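You operate a simulated robot arm through the tools that you are given. There is no shell and no other tool. Be economical: measure what you need, move in short steps, check, and stop when the job is done.

Carry out the task below with a simulated robot arm. There is one attempt and no reset: what you move stays moved.

TASK
Calibrate the probe in the 2.0 beaker, then the 10.0 beaker.
Fine: Press CAL once in each when WAIT has gone. Rinse the probe in between, and leave it down in the rinse beaker.

It is judged by the outcome, as a careful person would: the job done as asked, and still so three seconds after it is handed in. It fails if anything else is knocked over, pushed out of place, dropped, spilled or broken.

THE ROBOT
A 7-joint arm with a two-finger parallel gripper on a trunk, on a base that drives. Base frame: it is fixed to the floor where the robot stands at the start and does not move with it; the origin is under the middle of the robot, x ahead of it, y to its left, z up; the surface under the hand at the start is at about z = 855. Units: mm, degrees, N and s.
Its first joint turns from -166.0 to 166.0 degrees. Places, roughly: cal button [400, 0, 900]; high ring [600, -100, 900]; hold button [400, -100, 900]; low ring [600, 0, 900]; probe [600, 100, 1000]; probe arm [700, 0, 1100]; rinse ring [600, 100, 900]. Payload 3.43 kg.
The TCP is the grasp point between the finger pads, 30 mm short of the fingertips. In the tool frame z runs along the fingers and y along their closing line. The gripper opens to 94 mm. The fingers are 28 mm wide and 10 mm thick; the gripper's body (50 by 96 mm) begins 55 mm behind the TCP.
Orientation is that of the tool frame in the base frame, as [roll, pitch, yaw] about the fixed x, y, z axes, in that order (R = Rz(yaw) Ry(pitch) Rx(roll)). With the fingers straight down and closing along the base's y, the tool's x points along the base's -x, its y along +y and its z along -z.

THE INTERFACE
- The arm moves only by the tool arm_command. Its argument "steps" is a list of rows, each a list of 3 entries, a list of its own where there are three numbers: the shift along the base's x, y, z in mm, then the turn, a rotation vector about the base's x, y, z in degrees, then the gripper command, from -1 (shut) to 1 (fully open), values between in proportion. In form: [[[x, y, z], [wx, wy, wz], jaw], ...]. A call has 1 to 20 rows; each row is the pose to reach, as a shift and turn from the pose commanded when the call began. Rows are played at 5 a second. More than 50 mm and 8.6 degrees between two rows, or a gripper value outside its range, and nothing of the call is played. A pose out of reach is approached as far as the arm can. The call stops where the force on the tool passes 60 N (or 10 N more than at its start, if that is more) or the arm is blocked; 0.2 s more then pass. Each finger travels about 45 mm/s and halts on what it meets, pressing with about 20 N; the grip force reading is that of the motor and also rises with nothing between the fingers. The clock runs only during rows and for 0.2 s after the last one: add rows that repeat a pose to give the fingers time. The reply holds the time, the measured pose of the TCP, the force on the tool along the base axes, the opening and the grip force, in the units named above and with some noise, with the torque about the TCP (base axes, N m) and any sound that the robot's microphone picked up.
- Cameras (640 x 400 px; columns grow to the right, rows downward): "scene" is now at [491.4, 122.2, 1421.2]; the picture's right is [-0.87, -0.50, 0.00], its down [-0.31, 0.54, -0.78] and it looks along [0.39, -0.68, -0.62] (base axes); focal length 214 px, centre (320, 200). "wrist" rides on the gripper at [76, 14, -103] in the tool frame; the picture's right is [-0.18, 0.98, 0.00], its down [-0.75, -0.14, -0.64] and it looks along [-0.63, -0.12, 0.77] (tool axes); focal length 243 px, centre (320, 200). There is no depth. A picture from a camera that has moved, and an enlarged one, comes with that camera's place and axes in the base frame and with its lens. The place of the scene camera against the robot may be out by one fixed shift of up to 12 mm in any direction.
- camera(camera): a new picture of that camera. The clock stands still meanwhile.
- raise_lower(by): slides the trunk up (or, below 0, down) by that many mm; the arm and the scene camera ride with it, the base frame stays. It gives what a move gives, with no picture.
- roll_base(legs): drives the robot by 1 to 6 legs, each [ahead, left, turn to the left] in mm, mm and degrees, along the robot's own axes; the way and the turn of a leg run together, so that a leg with both is an arc; at most 1500 mm and 180 degrees a leg. The arm and the cameras ride along, it lands a little off, and it stops where it bumps. It gives what a move gives.
- aim_head(pan, tilt): turns the head with the scene camera to pan (to the left, within 103 degrees either way) and tilt (down, from -29 to 69), counted from straight ahead of the robot. It gives what a move gives.
- inspect(camera, box): a new picture of the part [left, top, right, bottom] of that camera's present view, enlarged. The clock stands still meanwhile.
- finish_job(): hands the job in; it is judged then, once.

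Work in short steps. Places have to be worked out from the pictures, the camera data and where the tool is seen: move nearer, look again, correct. Check each grasp and each placing, and mend what went wrong. You have 120 turns and 82 pictures in all, those below and enlarged ones among them. Open the gripper and draw the arm clear of the work before you hand the job in, unless the task says otherwise; then end with one line.

The tools are called after ">>>" as name(argument=value, ...) on one line, values as JSON. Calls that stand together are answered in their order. arm_command: Moves the arm, as the interface text tells. Its arguments: {"type":"object","properties":{"steps":{"type":"array","items":{"type":"array"}}},"required":["steps"]} The other tools are called the same way: raise_lower (by) slides the trunk up or down; roll_base (legs) drives the base; aim_head (pan, tilt) turns the head that bears the scene camera; camera (camera) takes a picture; inspect (camera, box) takes an enlarged picture of a part of a camera's view; finish_job () hands the job in.

At the start:

```text
time_s: 0.0
tcp_pos: [655.8, -7.5, 1372.7]
ee_rot: [180.0, 0.0, -180.0]
contact_force: [-0.1, 0.9, 0.2]
torque: [0.01, -0.02, 0.03]
opening: 93.7
gripper_force: 0.0
trunk travel left (down, up): [-475.0, 135.0]
robot x, y, heading: [-1.6, -1.0, 0.1]
head pan, tilt: [-60.3, 38.5]
```

scene: 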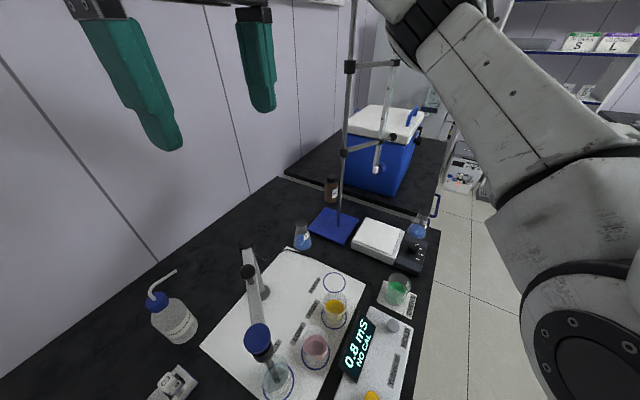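
wrist: 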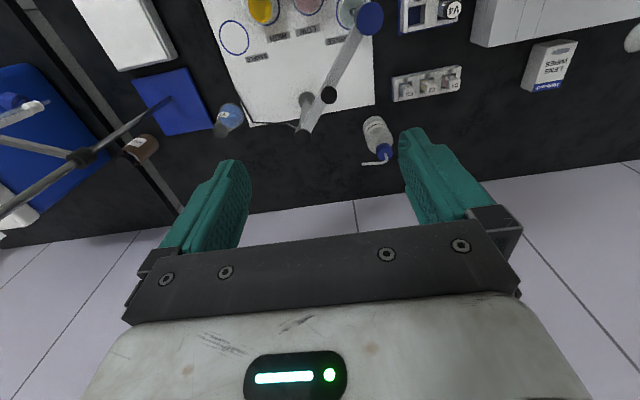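

The scene view shows the meter, the beakers on a mat and the probe on an arm. I'll zoom in for labels and details.

>>> inspect(camera="scene", box=[200, 230, 440, 400])

>>> aim_head(pan=-20, tilt=60)

>>> camera(camera="scene")

```text
2.35 times, centred on (320, 315) of scene
camera zoom: at [491.4, 122.2, 1421.2], right [-0.87, -0.5, 0.0], down [-0.31, 0.54, -0.78], along [0.39, -0.68, -0.62], focal length 505 px, centre (320, -71)
```

zoom: 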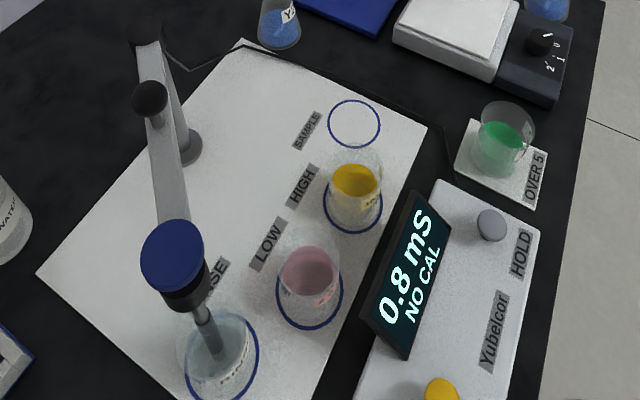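

```text
time_s: 1.1
tcp_pos: [655.8, -6.2, 1373.0]
ee_rot: [-180.0, -0.1, 180.0]
contact_force: [-0.2, 0.5, -0.8]
torque: [-0.02, 0.0, 0.01]
opening: 94.2
gripper_force: 0.0
trunk travel left (down, up): [-475.0, 135.0]
robot x, y, heading: [-1.4, 0.2, 0.0]
head pan, tilt: [-20.0, 60.0]
```

```text
78 pictures are left
camera scene: at [511.4, 174.1, 1392.2], right [-0.34, -0.94, 0.0], down [-0.81, 0.3, -0.5], along [0.47, -0.17, -0.87], focal length 214 px, centre (320, 200)
```

scene: 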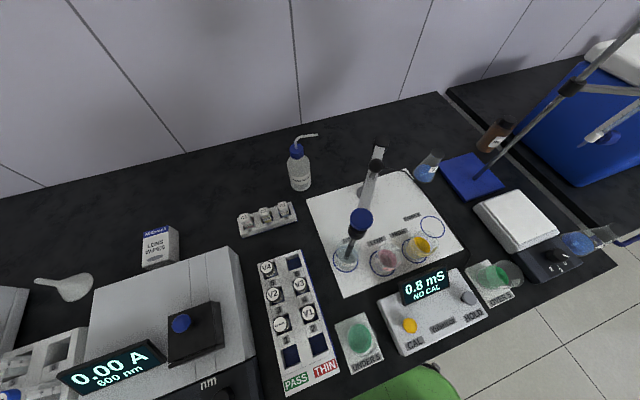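

Probe is currently in the rinse beaker. I need the beaker labels, so I zoom in closer.

>>> inspect(camera="scene", box=[320, 190, 480, 290])

>>> inspect(camera="scene", box=[330, 260, 530, 385])

```text
4.00 times, centred on (400, 240) of scene
camera zoom: at [511.4, 174.1, 1392.2], right [-0.34, -0.94, 0.0], down [-0.81, 0.3, -0.5], along [0.47, -0.17, -0.87], focal length 858 px, centre (0, 40)
```

zoom: 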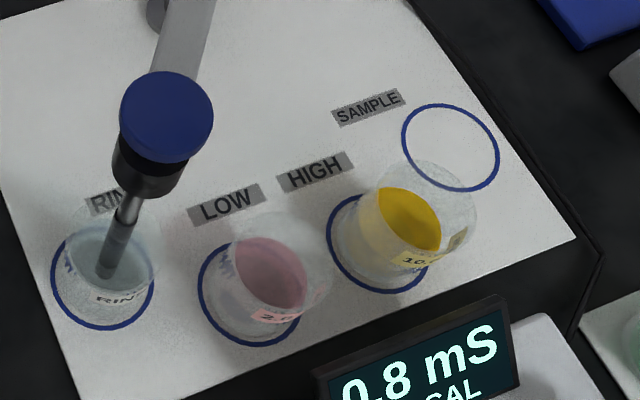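

```text
3.20 times, centred on (430, 322) of scene
camera zoom: at [511.4, 174.1, 1392.2], right [-0.34, -0.94, 0.0], down [-0.81, 0.3, -0.5], along [0.47, -0.17, -0.87], focal length 686 px, centre (-32, -192)
```

zoom: 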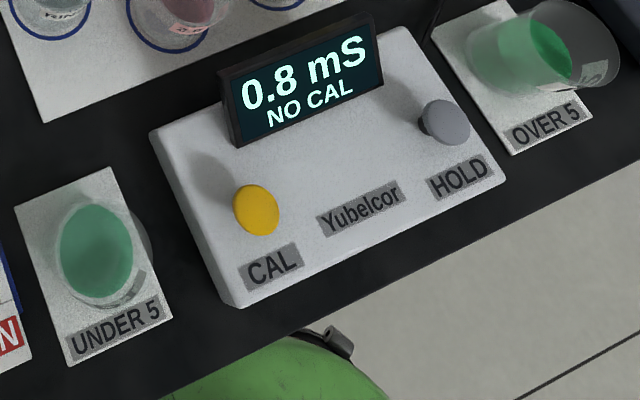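

LOW ring holds the 2.0 (pink), HIGH ring holds the 10.0 (yellow). Estimated: rinse (618,68), low (579,-12), high (580,-103), post ~(797,-65), radius ~222. Now I look at the mechanism of the arm.

>>> inspect(camera="scene", box=[310, 130, 438, 280])

>>> inspect(camera="wrist", box=[210, 0, 410, 150])

```text
2.67 times, centred on (374, 205) of scene
camera zoom: at [511.4, 174.1, 1392.2], right [-0.34, -0.94, 0.0], down [-0.81, 0.3, -0.5], along [0.47, -0.17, -0.87], focal length 572 px, centre (176, 187)
```

zoom: 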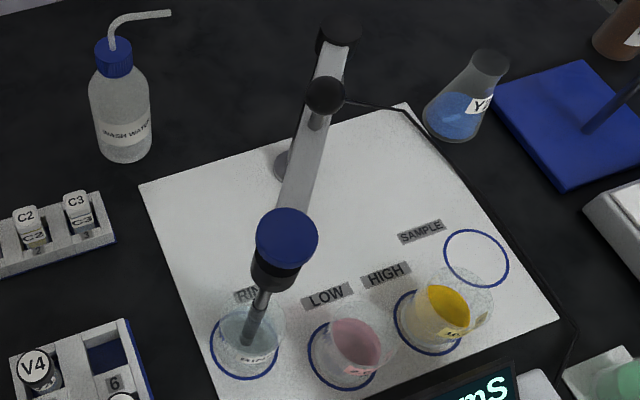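

```text
2.67 times, centred on (310, 75) of wrist
camera zoom: at [580.6, 7.5, 1476.1], right [0.18, 0.98, 0.0], down [0.75, -0.14, 0.64], along [0.63, -0.12, -0.77], focal length 647 px, centre (347, 533)
```

zoom: 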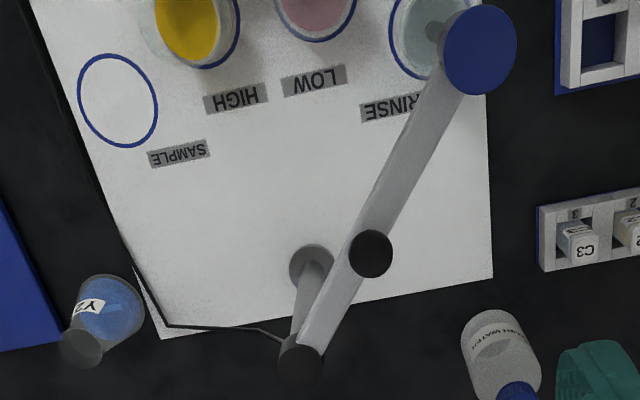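

Triangulating: post at (766,-61), top z≈1058; blue cap at (614,66,1084); black knob midway on the arm ~(698,-2,1075). I bring the wrist camera back and lower for a side look.

>>> arm_command(steps=[[[-34, 10, -29], [0, 0, 0], 1], [[-68, 20, -58], [0, 0, 0], 1], [[-102, 30, -87], [0, 0, 0], 1], [[-136, 40, -116], [0, 0, 0], 1], [[-170, 50, -145], [0, 0, 0], 1], [[-204, 60, -174], [0, 0, 0], 1], [[-238, 70, -203], [0, 0, 0], 1]])

>>> camera(camera="wrist")

```text
time_s: 2.7
tcp_pos: [484.0, 78.6, 1215.9]
ee_rot: [179.8, -0.6, 178.5]
contact_force: [0.1, 0.4, 0.0]
torque: [-0.04, -0.05, 0.01]
opening: 94.0
gripper_force: 0.1
out of reach, approached as far as the arm can: row 6, 7
trunk travel left (down, up): [-475.0, 135.0]
robot x, y, heading: [2.6, -0.5, -0.0]
head pan, tilt: [-20.0, 60.0]
```

```text
73 pictures are left
camera wrist: at [410.9, 93.8, 1320.1], right [0.21, 0.98, 0.0], down [0.76, -0.17, 0.63], along [0.62, -0.13, -0.77], focal length 243 px, centre (320, 200)
```

wrist: 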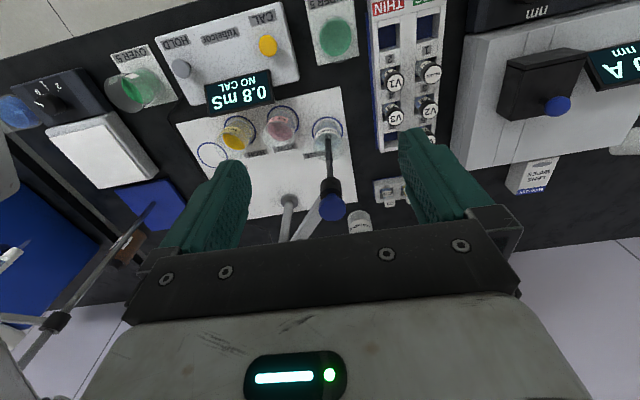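

Zoom on the probe head for its structure.

>>> inspect(camera="wrist", box=[250, 80, 410, 240])

```text
2.50 times, centred on (330, 160) of wrist
camera zoom: at [410.9, 93.8, 1320.1], right [0.21, 0.98, 0.0], down [0.76, -0.17, 0.63], along [0.62, -0.13, -0.77], focal length 606 px, centre (295, 300)
```

zoom: 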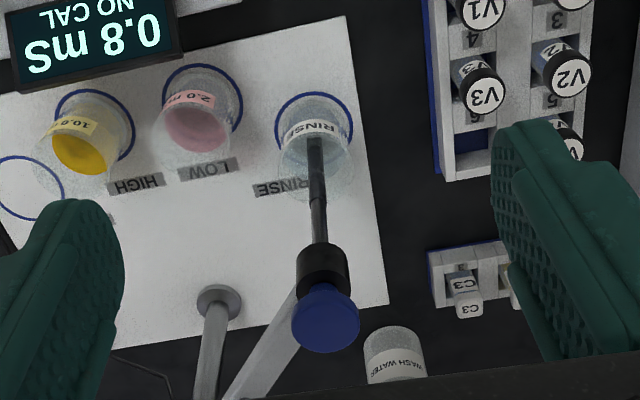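

The cap is at ~(615,66,1084), ⌀≈35; rinse ring (608,68), low (573,-12), high (574,-103), post (767,-60), radius ≈199. I lower the trunk to get better reach; TCP stays well above the meter.

>>> raise_lower(by=-110)

>>> arm_command(steps=[[[0, 0, 35], [0, 0, 0], 1], [[0, 0, 70], [0, 0, 0], 1], [[0, 0, 105], [0, 0, 0], 1], [[0, 0, 105], [0, 0, 0], 1]])

>>> raise_lower(by=-110)

>>> camera(camera="scene")

```text
time_s: 4.1
tcp_pos: [482.8, 78.6, 1107.4]
ee_rot: [179.5, -0.5, 178.8]
contact_force: [0.3, -0.2, 0.1]
torque: [-0.03, 0.02, -0.03]
opening: 94.2
gripper_force: 0.1
trunk travel left (down, up): [-365.0, 245.0]
robot x, y, heading: [0.7, -3.3, 0.0]
head pan, tilt: [-20.0, 60.0]
```

```text
time_s: 4.8
tcp_pos: [481.5, 76.1, 1174.8]
ee_rot: [-178.7, 0.6, -179.8]
contact_force: [-2.2, -4.9, -3.4]
torque: [0.26, -0.29, 0.09]
opening: 93.8
gripper_force: 0.0
trunk travel left (down, up): [-365.0, 245.0]
robot x, y, heading: [-0.6, -1.9, 0.2]
head pan, tilt: [-20.0, 60.0]
stopped in row 3: the force on the tool passed its limit at 122 N (the readings are from after the stop); the commanded pose is now the measured one
```

```text
time_s: 6.2
tcp_pos: [482.3, 76.8, 1065.2]
ee_rot: [-178.7, 0.6, -179.8]
contact_force: [-0.2, -10.6, -10.3]
torque: [0.57, 0.06, -0.02]
opening: 94.0
gripper_force: 0.0
trunk travel left (down, up): [-255.0, 355.0]
robot x, y, heading: [-2.0, -0.4, 0.1]
head pan, tilt: [-20.0, 60.0]
```

```text
71 pictures are left
camera scene: at [512.0, 174.6, 1172.7], right [-0.33, -0.94, 0.0], down [-0.81, 0.29, -0.51], along [0.48, -0.17, -0.86], focal length 214 px, centre (320, 200)
```

scene: 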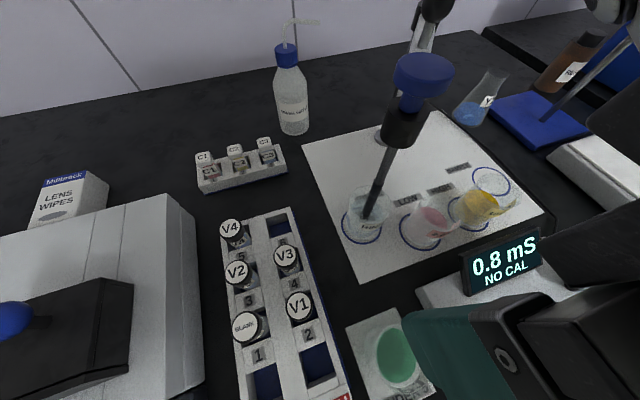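

The force spike was likely the hand against the robot's own head. I move the hand away to the right (−y) at this height, clear of the probe and meter.

>>> arm_command(steps=[[[0, -30, 0], [0, 0, 0], 1], [[0, -60, 0], [0, 0, 0], 1], [[0, -90, 10], [0, 0, 0], 1], [[0, -90, 30], [0, 0, 0], 1]])

>>> camera(camera="scene")

>>> camera(camera="wrist")

```text
time_s: 6.7
tcp_pos: [484.6, 34.8, 1065.5]
ee_rot: [-179.8, 0.7, 177.8]
contact_force: [7.2, 2.3, 1.3]
torque: [-0.21, 0.91, -0.36]
opening: 94.1
gripper_force: 0.1
trunk travel left (down, up): [-255.0, 355.0]
robot x, y, heading: [3.4, 0.1, -0.0]
head pan, tilt: [-20.0, 60.0]
stopped in row 2: the force on the tool passed its limit at 113 N (the readings are from after the stop); the commanded pose is now the measured one
```

```text
70 pictures are left
camera scene: at [511.5, 174.4, 1172.1], right [-0.34, -0.94, 0.0], down [-0.81, 0.3, -0.5], along [0.47, -0.17, -0.87], focal length 214 px, centre (320, 200)
```

scene: 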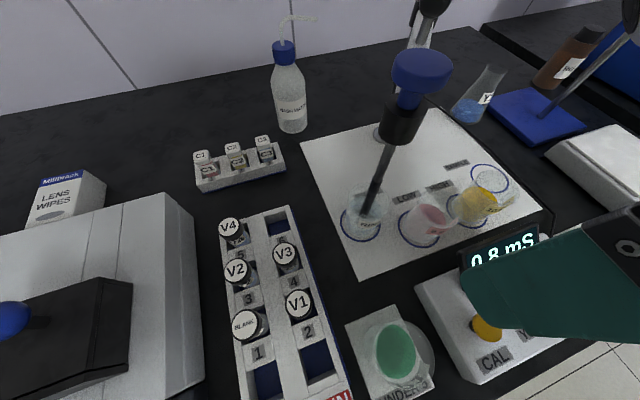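

```text
69 pictures are left
camera wrist: at [409.7, 52.6, 1167.5], right [0.22, 0.98, 0.0], down [0.74, -0.17, 0.65], along [0.64, -0.15, -0.76], focal length 243 px, centre (320, 200)
```

wrist: 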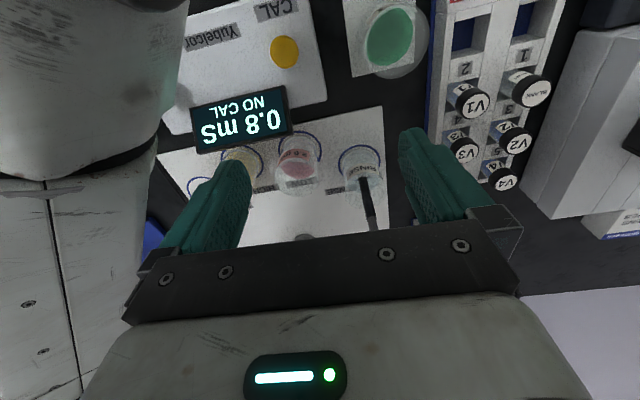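

The forearm seems folded and pressing on itself. Look at the arm from the head to understand before moving anything.

>>> aim_head(pan=-75, tilt=35)

>>> camera(camera="scene")

```text
time_s: 8.0
tcp_pos: [485.4, 35.0, 1066.3]
ee_rot: [-179.6, 0.6, 177.7]
contact_force: [11.4, 11.9, 4.3]
torque: [-1.14, 1.63, -1.28]
opening: 94.0
gripper_force: 0.1
trunk travel left (down, up): [-255.0, 355.0]
robot x, y, heading: [0.9, 1.2, -0.2]
head pan, tilt: [-75.0, 35.0]
```

```text
68 pictures are left
camera scene: at [471.6, 111.8, 1206.4], right [-0.97, -0.26, 0.0], down [-0.15, 0.55, -0.82], along [0.21, -0.79, -0.57], focal length 214 px, centre (320, 200)
```

scene: 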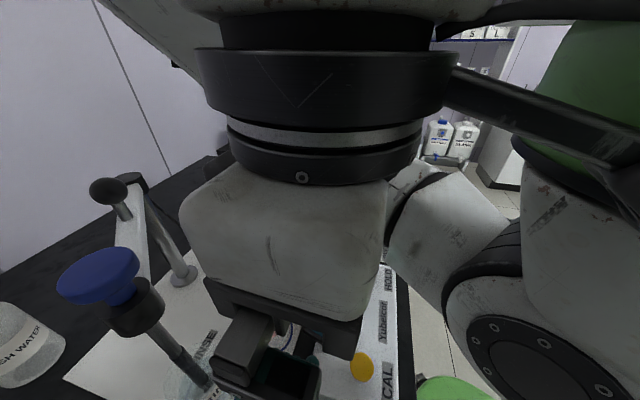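

Good side view: cap on a stem through a black collar; the hand is close to the head and folded wrist. I back the base up 200 mm (away from the bench), so the work is further out.

>>> roll_base(legs=[[-200, 0, 0]])

>>> arm_command(steps=[[[30, 0, 10], [0, 0, 0], 1], [[60, 0, 20], [0, 0, 0], 1], [[90, 0, 40], [0, 0, 0], 1], [[120, 0, 60], [0, 0, 0], 1], [[150, 0, 90], [0, 0, 0], 1], [[170, 0, 110], [0, 0, 0], 1]])

>>> camera(camera="scene")

```text
time_s: 9.6
tcp_pos: [283.0, 34.4, 1066.1]
ee_rot: [-179.7, 0.8, 177.7]
contact_force: [14.2, 16.0, 1.6]
torque: [-1.75, 1.79, -1.88]
opening: 93.9
gripper_force: 0.1
trunk travel left (down, up): [-255.0, 355.0]
robot x, y, heading: [-202.6, -3.1, -0.4]
head pan, tilt: [-75.0, 35.0]
```

```text
time_s: 11.0
tcp_pos: [452.2, 34.6, 1175.3]
ee_rot: [-179.7, 0.8, 177.7]
contact_force: [-0.1, -0.9, -1.0]
torque: [0.02, 0.01, 0.02]
opening: 94.3
gripper_force: 0.2
trunk travel left (down, up): [-255.0, 355.0]
robot x, y, heading: [-205.2, 1.1, 0.1]
head pan, tilt: [-75.0, 35.0]
```

```text
67 pictures are left
camera scene: at [269.5, 111.3, 1206.4], right [-0.97, -0.26, 0.0], down [-0.15, 0.55, -0.82], along [0.21, -0.79, -0.57], focal length 214 px, centre (320, 200)
```

scene: 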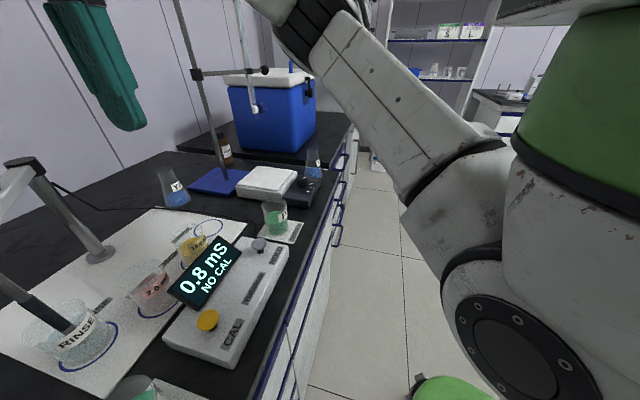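

Free of contact. Aim the head at the probe.

>>> aim_head(pan=-15, tilt=35)

>>> camera(camera="scene")

>>> camera(camera="wrist")

```text
time_s: 12.3
tcp_pos: [453.9, 34.5, 1176.3]
ee_rot: [-179.7, 0.7, 177.7]
contact_force: [-0.3, 0.9, -1.5]
torque: [-0.06, -0.02, 0.0]
opening: 94.0
gripper_force: 0.0
trunk travel left (down, up): [-255.0, 355.0]
robot x, y, heading: [-204.1, 0.4, -0.3]
head pan, tilt: [-15.0, 35.0]
```

```text
66 pictures are left
camera scene: at [331.8, 173.5, 1206.4], right [-0.26, -0.97, 0.0], down [-0.55, 0.15, -0.82], along [0.79, -0.21, -0.57], focal length 214 px, centre (320, 200)
```

scene: 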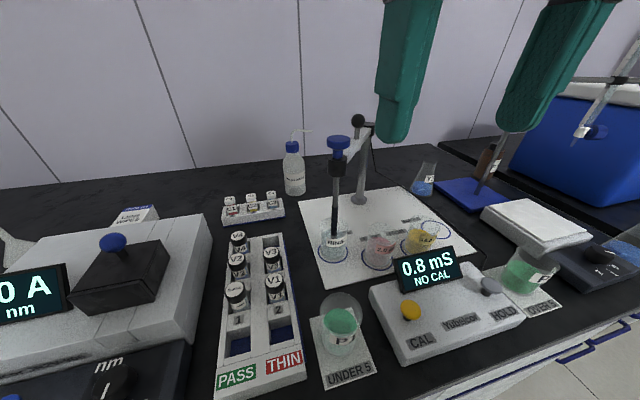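

```text
65 pictures are left
camera wrist: at [376.9, 52.1, 1277.4], right [0.22, 0.97, 0.0], down [0.74, -0.17, 0.65], along [0.64, -0.15, -0.76], focal length 243 px, centre (320, 200)
```

wrist: 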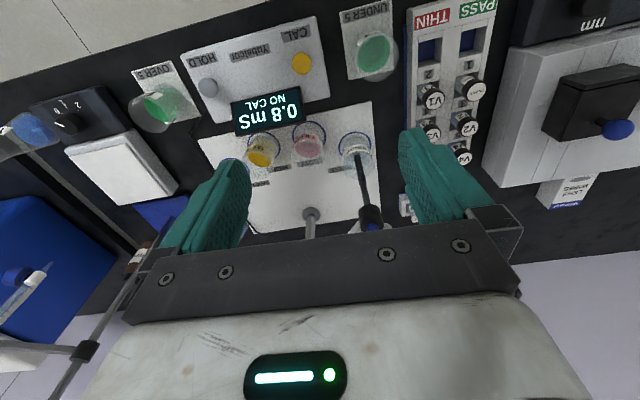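

>>> inspect(camera="scene", box=[300, 105, 460, 285])

```text
2.22 times, centred on (380, 195) of scene
camera zoom: at [331.8, 173.5, 1206.4], right [-0.26, -0.97, 0.0], down [-0.55, 0.15, -0.82], along [0.79, -0.21, -0.57], focal length 477 px, centre (187, 211)
```

zoom: 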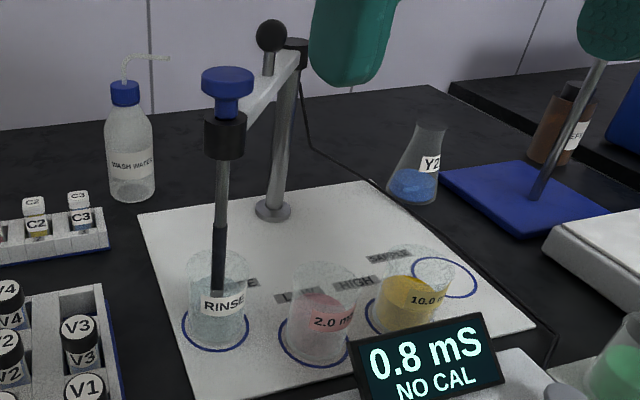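

Now clear: the blue disc (⌀33) and stem slide through a black collar on the swing arm, with a ball handle mid-arm. I move above the cap with the closing line tangent to the swing (yaw ≈140).

>>> arm_command(steps=[[[32, 6, 0], [0, 0, -7.5], 1], [[64, 13, 0], [0, 0, -15], 1], [[97, 19, 0], [0, 0, -22.5], 1], [[129, 26, 0], [0, 0, -30], 1], [[161, 32, 0], [0, 0, -37.4], 0.6], [[161, 32, 0], [0, 0, -37.4], 0.2], [[161, 32, 0], [0, 0, -37.4], 0.2]])

>>> camera(camera="wrist")

>>> camera(camera="scene")

```text
time_s: 13.9
tcp_pos: [613.6, 66.4, 1174.9]
ee_rot: [-179.7, 0.6, 140.2]
contact_force: [0.6, 0.8, -0.1]
torque: [0.0, -0.01, -0.01]
opening: 56.4
gripper_force: 0.0
trunk travel left (down, up): [-255.0, 355.0]
robot x, y, heading: [-203.5, 3.7, -0.0]
head pan, tilt: [-15.0, 35.0]
```

```text
63 pictures are left
camera wrist: at [565.2, 126.8, 1276.7], right [0.77, 0.64, 0.0], down [0.49, -0.58, 0.65], along [0.42, -0.5, -0.76], focal length 243 px, centre (320, 200)
```

wrist: 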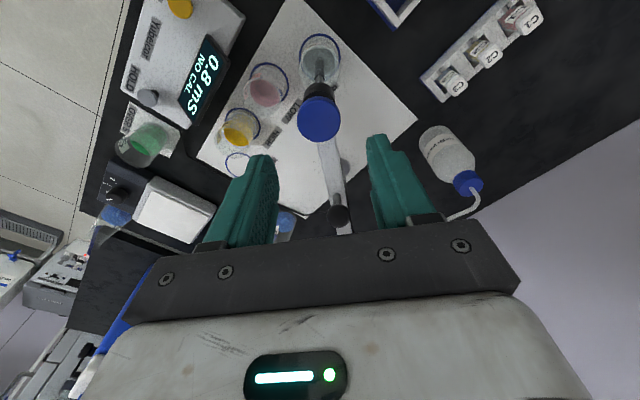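

```text
62 pictures are left
camera scene: at [331.9, 173.6, 1206.4], right [-0.26, -0.97, 0.0], down [-0.55, 0.15, -0.82], along [0.79, -0.21, -0.57], focal length 214 px, centre (320, 200)
```

scene: 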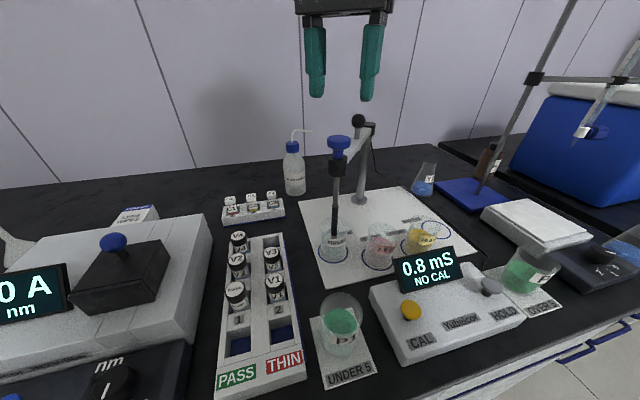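

Cap projects at (615,66) with top at z≈1087, right under the TCP. Descend to z≈1083 with opening 56, then close.

>>> arm_command(steps=[[[1, 0, -30], [0, 0, 0], 0.2], [[1, 0, -60], [0, 0, 0], 0.2], [[1, 0, -80], [0, 0, 0], 0.2], [[1, 0, -91], [0, 0, 0], 0.2], [[1, 0, -91], [0, 0, 0], 0.2]])

>>> inspect(camera="scene", box=[260, 80, 420, 200])

```text
time_s: 15.1
tcp_pos: [615.0, 64.9, 1083.7]
ee_rot: [-179.7, 0.7, 140.3]
contact_force: [0.1, 0.6, 1.1]
torque: [0.01, 0.0, -0.02]
opening: 56.1
gripper_force: 0.0
trunk travel left (down, up): [-255.0, 355.0]
robot x, y, heading: [-201.6, -1.7, -0.0]
head pan, tilt: [-15.0, 35.0]
```

```text
3.33 times, centred on (340, 140) of scene
camera zoom: at [331.9, 173.5, 1206.4], right [-0.26, -0.97, 0.0], down [-0.55, 0.15, -0.82], along [0.79, -0.21, -0.57], focal length 715 px, centre (253, 400)
```

zoom: 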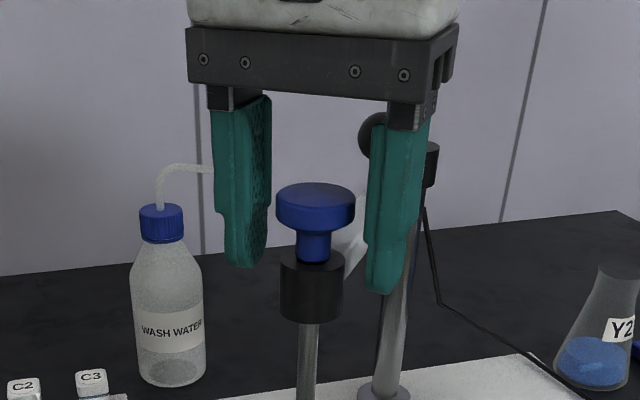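

Pads straddle the disc nicely, tips about level with the collar top. Close.

>>> arm_command(steps=[[[0, 0, 0], [0, 0, 0], -0.3], [[0, 0, 0], [0, 0, 0], -0.6], [[0, 0, 0], [0, 0, 0], -1], [[0, 0, 0], [0, 0, 0], -1]])

>>> arm_command(steps=[[[0, 0, 5], [0, 0, 0], -1], [[0, 0, 10], [0, 0, 0], -1], [[0, 0, 15], [0, 0, 0], -1]])

>>> inspect(camera="scene", box=[260, 80, 420, 280])

```text
time_s: 16.1
tcp_pos: [613.9, 64.9, 1084.0]
ee_rot: [-179.7, 0.7, 140.4]
contact_force: [-4.3, 1.9, -1.4]
torque: [0.1, 0.01, -0.26]
opening: 34.6
gripper_force: 45.5
trunk travel left (down, up): [-255.0, 355.0]
robot x, y, heading: [-201.0, -1.4, 0.0]
head pan, tilt: [-15.0, 35.0]
```

```text
time_s: 16.9
tcp_pos: [615.3, 65.8, 1099.7]
ee_rot: [-179.7, 0.7, 140.3]
contact_force: [-5.9, 0.7, -2.2]
torque: [0.17, 0.08, -0.37]
opening: 34.6
gripper_force: 45.4
trunk travel left (down, up): [-255.0, 355.0]
robot x, y, heading: [-201.1, -1.1, -0.2]
head pan, tilt: [-15.0, 35.0]
```

```text
2.00 times, centred on (340, 180) of scene
camera zoom: at [331.7, 173.5, 1206.5], right [-0.26, -0.97, 0.0], down [-0.55, 0.15, -0.82], along [0.79, -0.21, -0.57], focal length 429 px, centre (280, 240)
```

zoom: 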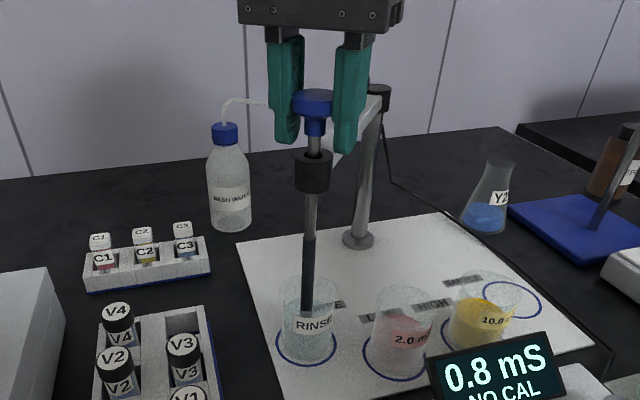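

The probe slides up through the collar as expected, little force. Lift on by 60 mm.

>>> arm_command(steps=[[[0, 0, 15], [0, 0, 0], -1], [[0, 0, 30], [0, 0, 0], -1], [[0, 0, 45], [0, 0, 0], -1], [[0, 0, 60], [0, 0, 0], -1], [[0, 0, 60], [0, 0, 0], -1]])

>>> inspect(camera="scene", box=[260, 80, 420, 280])

```text
time_s: 18.1
tcp_pos: [616.1, 66.7, 1159.5]
ee_rot: [-179.8, 0.8, 140.3]
contact_force: [-1.0, -0.3, 1.6]
torque: [0.17, -0.06, -0.11]
opening: 34.5
gripper_force: 45.1
trunk travel left (down, up): [-255.0, 355.0]
robot x, y, heading: [-206.6, 0.6, -0.1]
head pan, tilt: [-15.0, 35.0]
```

```text
2.00 times, centred on (340, 180) of scene
camera zoom: at [331.9, 173.4, 1206.5], right [-0.26, -0.97, 0.0], down [-0.55, 0.15, -0.82], along [0.79, -0.21, -0.57], focal length 429 px, centre (280, 240)
```

zoom: 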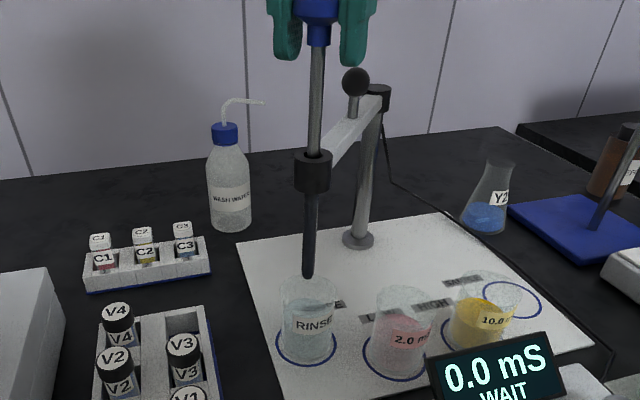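

Meter reads 0.0/WAIT; the tip is just about at rim level. Lift 30 more.

>>> arm_command(steps=[[[0, 0, 10], [0, 0, 0], -1], [[0, 0, 20], [0, 0, 0], -1], [[0, 0, 30], [0, 0, 0], -1], [[0, 0, 30], [0, 0, 0], -1]])

>>> camera(camera="scene")

```text
time_s: 18.6
tcp_pos: [615.6, 67.4, 1164.3]
ee_rot: [-179.0, 0.6, 140.6]
contact_force: [-3.4, 1.7, -23.4]
torque: [0.9, -1.18, 0.12]
opening: 34.1
gripper_force: 45.2
trunk travel left (down, up): [-255.0, 355.0]
robot x, y, heading: [-202.0, -0.7, -0.0]
head pan, tilt: [-15.0, 35.0]
stopped in row 2: the force on the tool passed its limit at 77 N (the readings are from after the stop); the commanded pose is now the measured one
```

```text
58 pictures are left
camera scene: at [331.9, 174.6, 1206.0], right [-0.26, -0.97, 0.0], down [-0.55, 0.15, -0.82], along [0.79, -0.21, -0.57], focal length 214 px, centre (320, 200)
```

scene: 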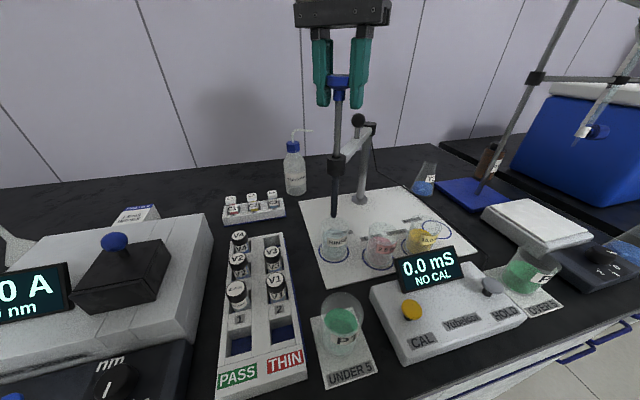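

The probe hit its top stop at z≈1164 (80 mm of travel). Ease down 2 mm to relieve and check the tip clearance.

>>> arm_command(steps=[[[0, 0, -2], [0, 0, 0], -1], [[0, 0, -2], [0, 0, 0], -1]])

>>> inspect(camera="scene", box=[290, 190, 390, 270])

>>> inspect(camera="wrist", box=[180, 0, 460, 260])

```text
time_s: 19.2
tcp_pos: [615.9, 66.8, 1163.4]
ee_rot: [-179.1, 0.5, 140.4]
contact_force: [-0.2, 2.4, -15.1]
torque: [0.26, 0.07, 0.45]
opening: 34.2
gripper_force: 45.1
trunk travel left (down, up): [-255.0, 355.0]
robot x, y, heading: [-204.0, 4.2, 0.0]
head pan, tilt: [-15.0, 35.0]
```

```text
5.00 times, centred on (340, 230) of scene
camera zoom: at [331.9, 174.4, 1206.2], right [-0.26, -0.97, 0.0], down [-0.55, 0.15, -0.82], along [0.79, -0.21, -0.57], focal length 1072 px, centre (220, 50)
```

zoom: 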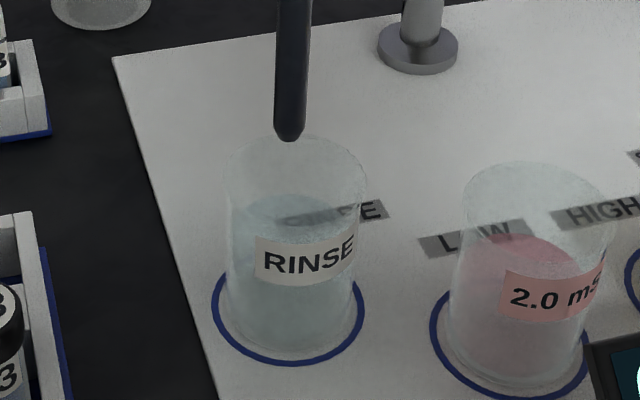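

```text
1.54 times, centred on (320, 130) of wrist
camera zoom: at [567.6, 128.6, 1265.7], right [0.77, 0.64, -0.01], down [0.49, -0.58, 0.65], along [0.41, -0.51, -0.76], focal length 373 px, centre (320, 308)
```

zoom: 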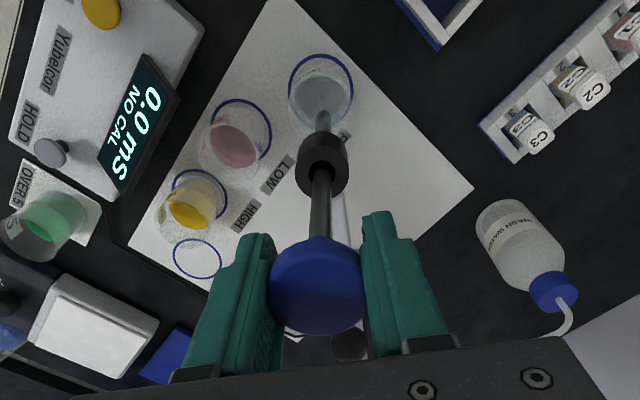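

Tip clears the rim by ~10 mm. Swing about the post (767,-60), r=197, in two halves, watching the force; first half from θ=40° to 26.8°.

>>> arm_command(steps=[[[-7.1, -8.9, -1], [0, 0, 3.3], -1], [[-13.6, -18.2, -1], [0, 0, 6.6], -1], [[-19.6, -27.9, -1], [0, 0, 9.9], -1], [[-25, -37.8, -1], [0, 0, 13.2], -1]])

>>> inspect(camera="scene", box=[270, 90, 450, 290])

```text
time_s: 20.2
tcp_pos: [590.5, 30.2, 1163.9]
ee_rot: [-179.2, 0.6, 153.6]
contact_force: [1.9, -2.0, -0.1]
torque: [0.64, -0.12, -0.29]
opening: 34.2
gripper_force: 44.6
trunk travel left (down, up): [-255.0, 355.0]
robot x, y, heading: [-205.3, 0.6, -0.1]
head pan, tilt: [-15.0, 35.0]
```

```text
2.00 times, centred on (360, 190) of scene
camera zoom: at [331.6, 174.1, 1206.5], right [-0.26, -0.97, 0.0], down [-0.55, 0.15, -0.82], along [0.79, -0.21, -0.57], focal length 429 px, centre (240, 220)
```

zoom: 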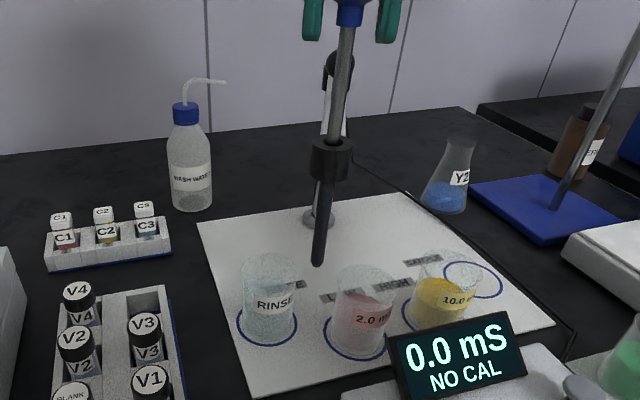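

Arm follows freely with the probe vertical and low force. Continue to θ=13.5° over the 2.0 beaker.

>>> arm_command(steps=[[[-4.4, -11.5, 0], [0, 0, 3.3], -1], [[-8.7, -22.1, 0], [0, 0, 6.6], -1], [[-12.3, -32.8, 0], [0, 0, 9.9], -1], [[-15.3, -44.1, 0], [0, 0, 13.3], -1], [[-15.3, -44.1, 0], [0, 0, 13.3], -1]])

>>> inspect(camera="scene", box=[300, 160, 460, 290])

>>> inspect(camera="wrist", box=[180, 0, 460, 260])

```text
time_s: 21.4
tcp_pos: [574.2, -14.3, 1163.4]
ee_rot: [-179.1, 0.5, 167.0]
contact_force: [0.9, 1.7, 0.4]
torque: [0.43, -0.35, 0.4]
opening: 34.2
gripper_force: 45.1
trunk travel left (down, up): [-255.0, 355.0]
robot x, y, heading: [-202.3, -0.4, -0.2]
head pan, tilt: [-15.0, 35.0]
```

```text
3.08 times, centred on (380, 225) of scene
camera zoom: at [331.5, 174.4, 1206.4], right [-0.26, -0.97, 0.0], down [-0.55, 0.15, -0.82], along [0.79, -0.21, -0.57], focal length 660 px, centre (135, 123)
```

zoom: 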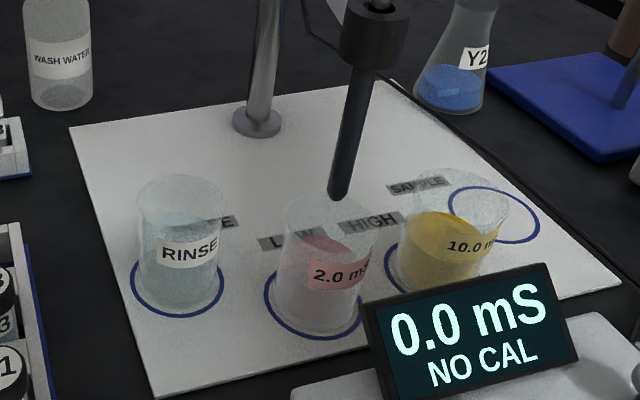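

```text
1.54 times, centred on (320, 130) of wrist
camera zoom: at [504.2, 17.9, 1265.1], right [0.4, 0.92, -0.01], down [0.7, -0.3, 0.65], along [0.59, -0.27, -0.76], focal length 373 px, centre (320, 308)
```

zoom: 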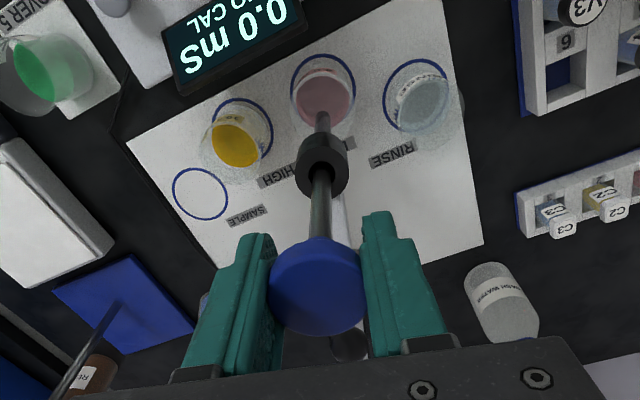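

Tip is over the 2.0 beaker, ~4 mm toward −y of centre; correct by 1° and lower slowly.

>>> arm_command(steps=[[[0.8, 3.4, 0], [0, 0, -1], -1], [[0.8, 3.4, -10], [0, 0, -1], -1], [[0.8, 3.4, -20], [0, 0, -1], -1], [[0.8, 3.4, -30], [0, 0, -1], -1], [[0.8, 3.4, -40], [0, 0, -1], -1]])

>>> inspect(camera="scene", box=[300, 160, 460, 290])

```text
time_s: 22.6
tcp_pos: [575.8, -10.3, 1124.6]
ee_rot: [-179.0, 0.6, 166.0]
contact_force: [-3.6, -1.2, -0.3]
torque: [0.32, 0.1, -0.26]
opening: 34.6
gripper_force: 45.3
trunk travel left (down, up): [-255.0, 355.0]
robot x, y, heading: [-204.3, 3.6, -0.1]
head pan, tilt: [-15.0, 35.0]
```

```text
3.08 times, centred on (380, 225) of scene
camera zoom: at [331.3, 174.1, 1206.5], right [-0.26, -0.97, 0.0], down [-0.55, 0.15, -0.82], along [0.79, -0.21, -0.57], focal length 660 px, centre (135, 123)
```

zoom: 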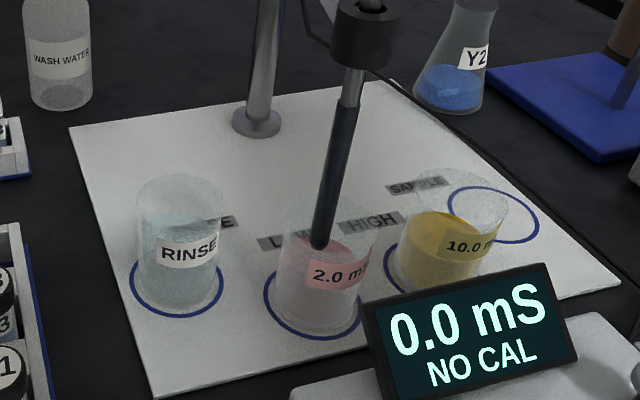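

Well centred inside the beaker; lower the remaining ~40 mm.

>>> arm_command(steps=[[[0, 0, -10], [0, 0, 0], -1], [[0, 0, -20], [0, 0, 0], -1], [[0, 0, -28], [0, 0, 0], -1], [[0, 0, -34], [0, 0, 0], -1], [[0, 0, -38], [0, 0, 0], -1], [[0, 0, -38], [0, 0, 0], -1]])

>>> inspect(camera="scene", box=[280, 90, 460, 290])

```text
time_s: 24.0
tcp_pos: [575.6, -10.7, 1085.5]
ee_rot: [-179.2, 0.5, 166.1]
contact_force: [-5.8, 1.3, 2.4]
torque: [0.15, 0.25, -0.04]
opening: 34.1
gripper_force: 45.1
trunk travel left (down, up): [-255.0, 355.0]
robot x, y, heading: [-203.5, 0.5, 0.2]
head pan, tilt: [-15.0, 35.0]
```

```text
2.00 times, centred on (370, 190) of scene
camera zoom: at [331.2, 174.4, 1206.6], right [-0.26, -0.97, 0.0], down [-0.55, 0.15, -0.82], along [0.79, -0.21, -0.57], focal length 429 px, centre (220, 220)
```

zoom: 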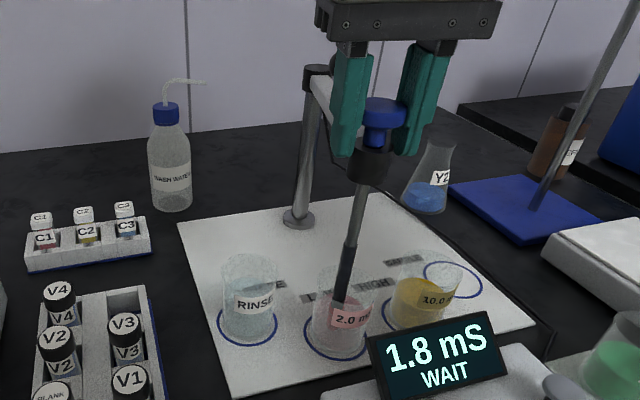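

Probe down in 2.0: 1.8 mS, WAIT. Open to release, and rise straight up.

>>> arm_command(steps=[[[0, 0, 0], [0, 0, 0], 0.2], [[0, 0, 0], [0, 0, 0], 0.2], [[0, 0, 0], [0, 0, 0], 0.2], [[0, 0, 30], [0, 0, 0], 0.2], [[0, 0, 60], [0, 0, 0], 0.2], [[0, 0, 85], [0, 0, 0], 0.2]])

>>> arm_command(steps=[[[-35, 5, -10], [0, 0, 3], 0], [[-70, 12, -30], [0, 0, 6], -0.5], [[-105, 18, -60], [0, 0, 9], -1], [[-131, 21, -90], [0, 0, 12], -1], [[-131, 21, -130], [0, 0, 14], -1], [[-131, 21, -165], [0, 0, 14], -1]])

>>> camera(camera="wrist")

>>> camera(camera="scene")

```text
time_s: 25.4
tcp_pos: [574.9, -12.4, 1169.8]
ee_rot: [-179.2, 0.5, 166.1]
contact_force: [0.3, -0.4, -0.2]
torque: [-0.01, 0.0, -0.02]
opening: 56.4
gripper_force: 0.0
trunk travel left (down, up): [-255.0, 355.0]
robot x, y, heading: [-198.2, -3.0, -0.2]
head pan, tilt: [-15.0, 35.0]
```

```text
time_s: 26.8
tcp_pos: [443.9, 10.4, 1004.8]
ee_rot: [-179.2, 0.6, -180.0]
contact_force: [-0.9, -0.5, -0.2]
torque: [-0.01, -0.01, 0.0]
opening: 0.0
gripper_force: 20.5
trunk travel left (down, up): [-255.0, 355.0]
robot x, y, heading: [-204.2, 3.2, 0.2]
head pan, tilt: [-15.0, 35.0]
```

```text
50 pictures are left
camera wrist: at [367.6, 25.8, 1107.1], right [0.18, 0.98, -0.01], down [0.75, -0.13, 0.65], along [0.64, -0.13, -0.76], focal length 243 px, centre (320, 200)
```

wrist: 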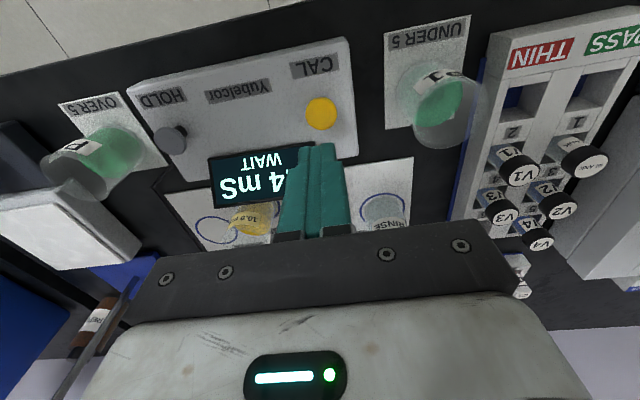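

```text
49 pictures are left
camera scene: at [331.3, 174.3, 1206.6], right [-0.26, -0.97, 0.0], down [-0.55, 0.15, -0.82], along [0.79, -0.21, -0.57], focal length 214 px, centre (320, 200)
```

scene: 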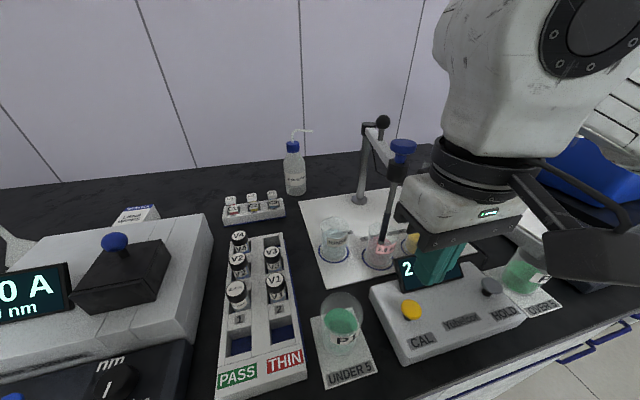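

CAL triangulates to (447,9), top z≈895. Descend to tip ~z 907 with the closed fingers (x kept 3 mm toward the front of the button, away from the display), then check the display.

>>> arm_command(steps=[[[1, -1, -25], [0, 0, 0], -1], [[1, -1, -50], [0, 0, 0], -1], [[1, -1, -67], [0, 0, 0], -1], [[1, -1, -67], [0, 0, 0], -1], [[1, -1, -67], [0, 0, 0], -1], [[1, -1, -67], [0, 0, 0], -1]])

>>> inspect(camera="scene", box=[350, 220, 530, 360])

>>> inspect(camera="wrist", box=[160, 40, 400, 240])

```text
time_s: 28.2
tcp_pos: [444.7, 9.6, 938.1]
ee_rot: [-179.3, 0.5, 180.0]
contact_force: [0.0, -0.3, 0.2]
torque: [-0.02, -0.01, 0.01]
opening: 0.2
gripper_force: 19.7
trunk travel left (down, up): [-255.0, 355.0]
robot x, y, heading: [-203.7, -2.3, -0.1]
head pan, tilt: [-15.0, 35.0]
```

```text
2.86 times, centred on (440, 290) of scene
camera zoom: at [331.4, 174.3, 1206.5], right [-0.26, -0.97, 0.0], down [-0.55, 0.15, -0.82], along [0.79, -0.21, -0.57], focal length 613 px, centre (-23, -57)
```

zoom: 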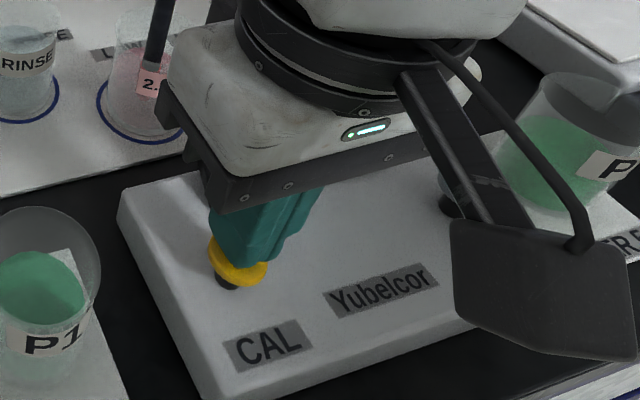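

```text
2.00 times, centred on (280, 140) of wrist
camera zoom: at [370.0, 24.8, 1040.2], right [0.18, 0.98, -0.01], down [0.75, -0.13, 0.65], along [0.64, -0.13, -0.76], focal length 485 px, centre (400, 320)
```

zoom: 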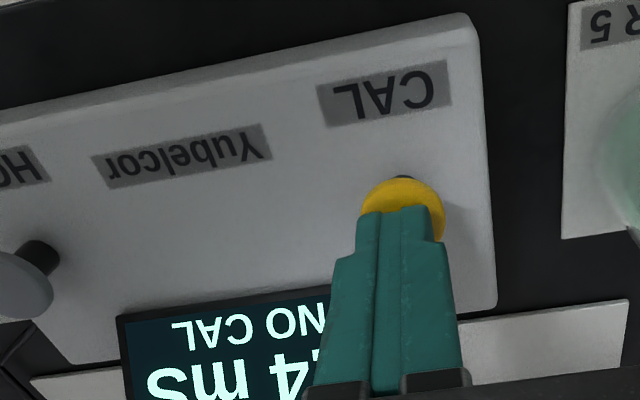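

WAIT has gone (NO CAL shown, ~2.4 uncalibrated), and fingers are on line with the button. Press gently in small steps.

>>> arm_command(steps=[[[-1, 0, -5], [0, 0, 0], -1], [[-1, 0, -9], [0, 0, 0], -1], [[-1, 0, -12], [0, 0, 0], -1]])

```text
time_s: 29.0
tcp_pos: [444.4, 8.7, 925.8]
ee_rot: [-179.2, 0.6, -180.0]
contact_force: [1.1, 1.6, 4.5]
torque: [0.04, 0.01, -0.05]
opening: 0.3
gripper_force: 20.3
trunk travel left (down, up): [-255.0, 355.0]
robot x, y, heading: [-200.2, 0.6, -0.1]
head pan, tilt: [-15.0, 35.0]
heard: click
```

A click: button pressed once. Withdraw upward and read the display.

>>> arm_command(steps=[[[0, 0, 15], [0, 0, 0], -1], [[0, 0, 45], [0, 0, 0], -1], [[0, 0, 80], [0, 0, 0], -1]])

>>> inspect(camera="wrist", box=[160, 60, 440, 260])

```text
time_s: 29.8
tcp_pos: [444.8, 9.2, 1006.2]
ee_rot: [-179.1, 0.5, -180.0]
contact_force: [0.5, 0.0, -0.3]
torque: [-0.04, 0.02, -0.01]
opening: 0.0
gripper_force: 20.1
trunk travel left (down, up): [-255.0, 355.0]
robot x, y, heading: [-202.0, -2.3, -0.1]
head pan, tilt: [-15.0, 35.0]
```

```text
2.00 times, centred on (300, 160) of wrist
camera zoom: at [368.8, 25.3, 1107.3], right [0.18, 0.98, -0.01], down [0.75, -0.13, 0.65], along [0.64, -0.13, -0.76], focal length 485 px, centre (360, 280)
```

zoom: 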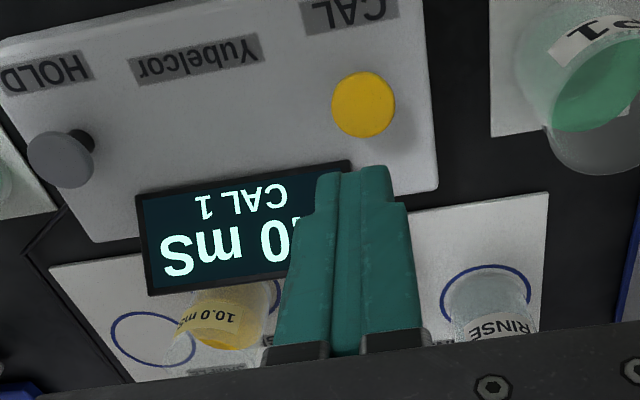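

"CAL 1" shown. Go back above the cap at (575.5,-11), opening the fingers.

>>> arm_command(steps=[[[0, 0, 45], [0, 0, 0], -1], [[0, 0, 90], [0, 0, 0], -0.5], [[10, 0, 130], [0, 0, 0], 0], [[40, -5, 160], [0, 0, -4], 0.2], [[75, -10, 165], [0, 0, -8], 0.2], [[110, -16, 165], [0, 0, -12], 0.2], [[130.7, -20.2, 165], [0, 0, -14], 0.2], [[130.7, -20.2, 165], [0, 0, -14], 0.2]])

>>> camera(camera="wrist")

```text
time_s: 31.6
tcp_pos: [575.5, -11.8, 1171.2]
ee_rot: [-179.2, 0.5, 165.9]
contact_force: [-0.3, 0.7, -0.6]
torque: [0.0, -0.03, -0.04]
opening: 56.5
gripper_force: 0.1
trunk travel left (down, up): [-255.0, 355.0]
robot x, y, heading: [-200.0, 1.5, -0.1]
head pan, tilt: [-15.0, 35.0]
```

```text
45 pictures are left
camera wrist: at [506.2, 21.7, 1273.0], right [0.42, 0.91, -0.01], down [0.69, -0.31, 0.65], along [0.59, -0.28, -0.76], focal length 243 px, centre (320, 200)
```

wrist: 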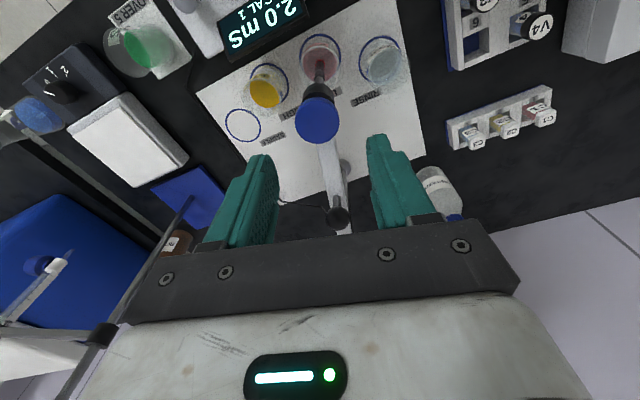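

Display "2.0 mS CAL 1", cap aligned as before. Descend, grip, and lift to just under the top stop.

>>> arm_command(steps=[[[0, 1, -30], [0, 0, 0], 0.2], [[0, 1, -60], [0, 0, 0], 0.2], [[0, 1, -80], [0, 0, 0], 0.2], [[0, 1, -87], [0, 0, 0], 0.2], [[0, 1, -87], [0, 0, 0], -0.3], [[0, 1, -87], [0, 0, 0], -1], [[0, 1, -87], [0, 0, 0], -1], [[0, 1, -87], [0, 0, 0], -1]])

>>> arm_command(steps=[[[0, 0, 15], [0, 0, 0], -1], [[0, 0, 30], [0, 0, 0], -1], [[0, 0, 45], [0, 0, 0], -1], [[0, 0, 60], [0, 0, 0], -1], [[0, 0, 70], [0, 0, 0], -1], [[0, 0, 77], [0, 0, 0], -1], [[0, 0, 77], [0, 0, 0], -1]])

>>> inspect(camera="scene", box=[300, 90, 460, 290])

```text
time_s: 33.4
tcp_pos: [575.6, -9.7, 1083.5]
ee_rot: [-179.2, 0.4, 165.9]
contact_force: [-1.4, -1.2, -1.7]
torque: [0.18, -0.1, -0.09]
opening: 34.4
gripper_force: 44.5
trunk travel left (down, up): [-255.0, 355.0]
robot x, y, heading: [-203.5, -2.1, 0.2]
head pan, tilt: [-15.0, 35.0]
```

```text
time_s: 35.0
tcp_pos: [576.3, -10.4, 1161.0]
ee_rot: [-179.2, 0.7, 165.9]
contact_force: [7.7, -1.6, 2.2]
torque: [0.12, -0.06, 0.09]
opening: 34.2
gripper_force: 44.8
trunk travel left (down, up): [-255.0, 355.0]
robot x, y, heading: [-203.7, -0.0, -0.1]
head pan, tilt: [-15.0, 35.0]
```

```text
2.00 times, centred on (380, 190) of scene
camera zoom: at [331.7, 174.2, 1206.4], right [-0.26, -0.97, 0.0], down [-0.55, 0.15, -0.82], along [0.79, -0.21, -0.57], focal length 429 px, centre (200, 220)
```

zoom: 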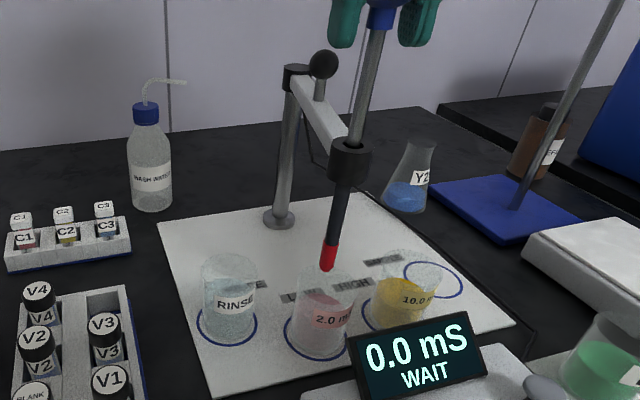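

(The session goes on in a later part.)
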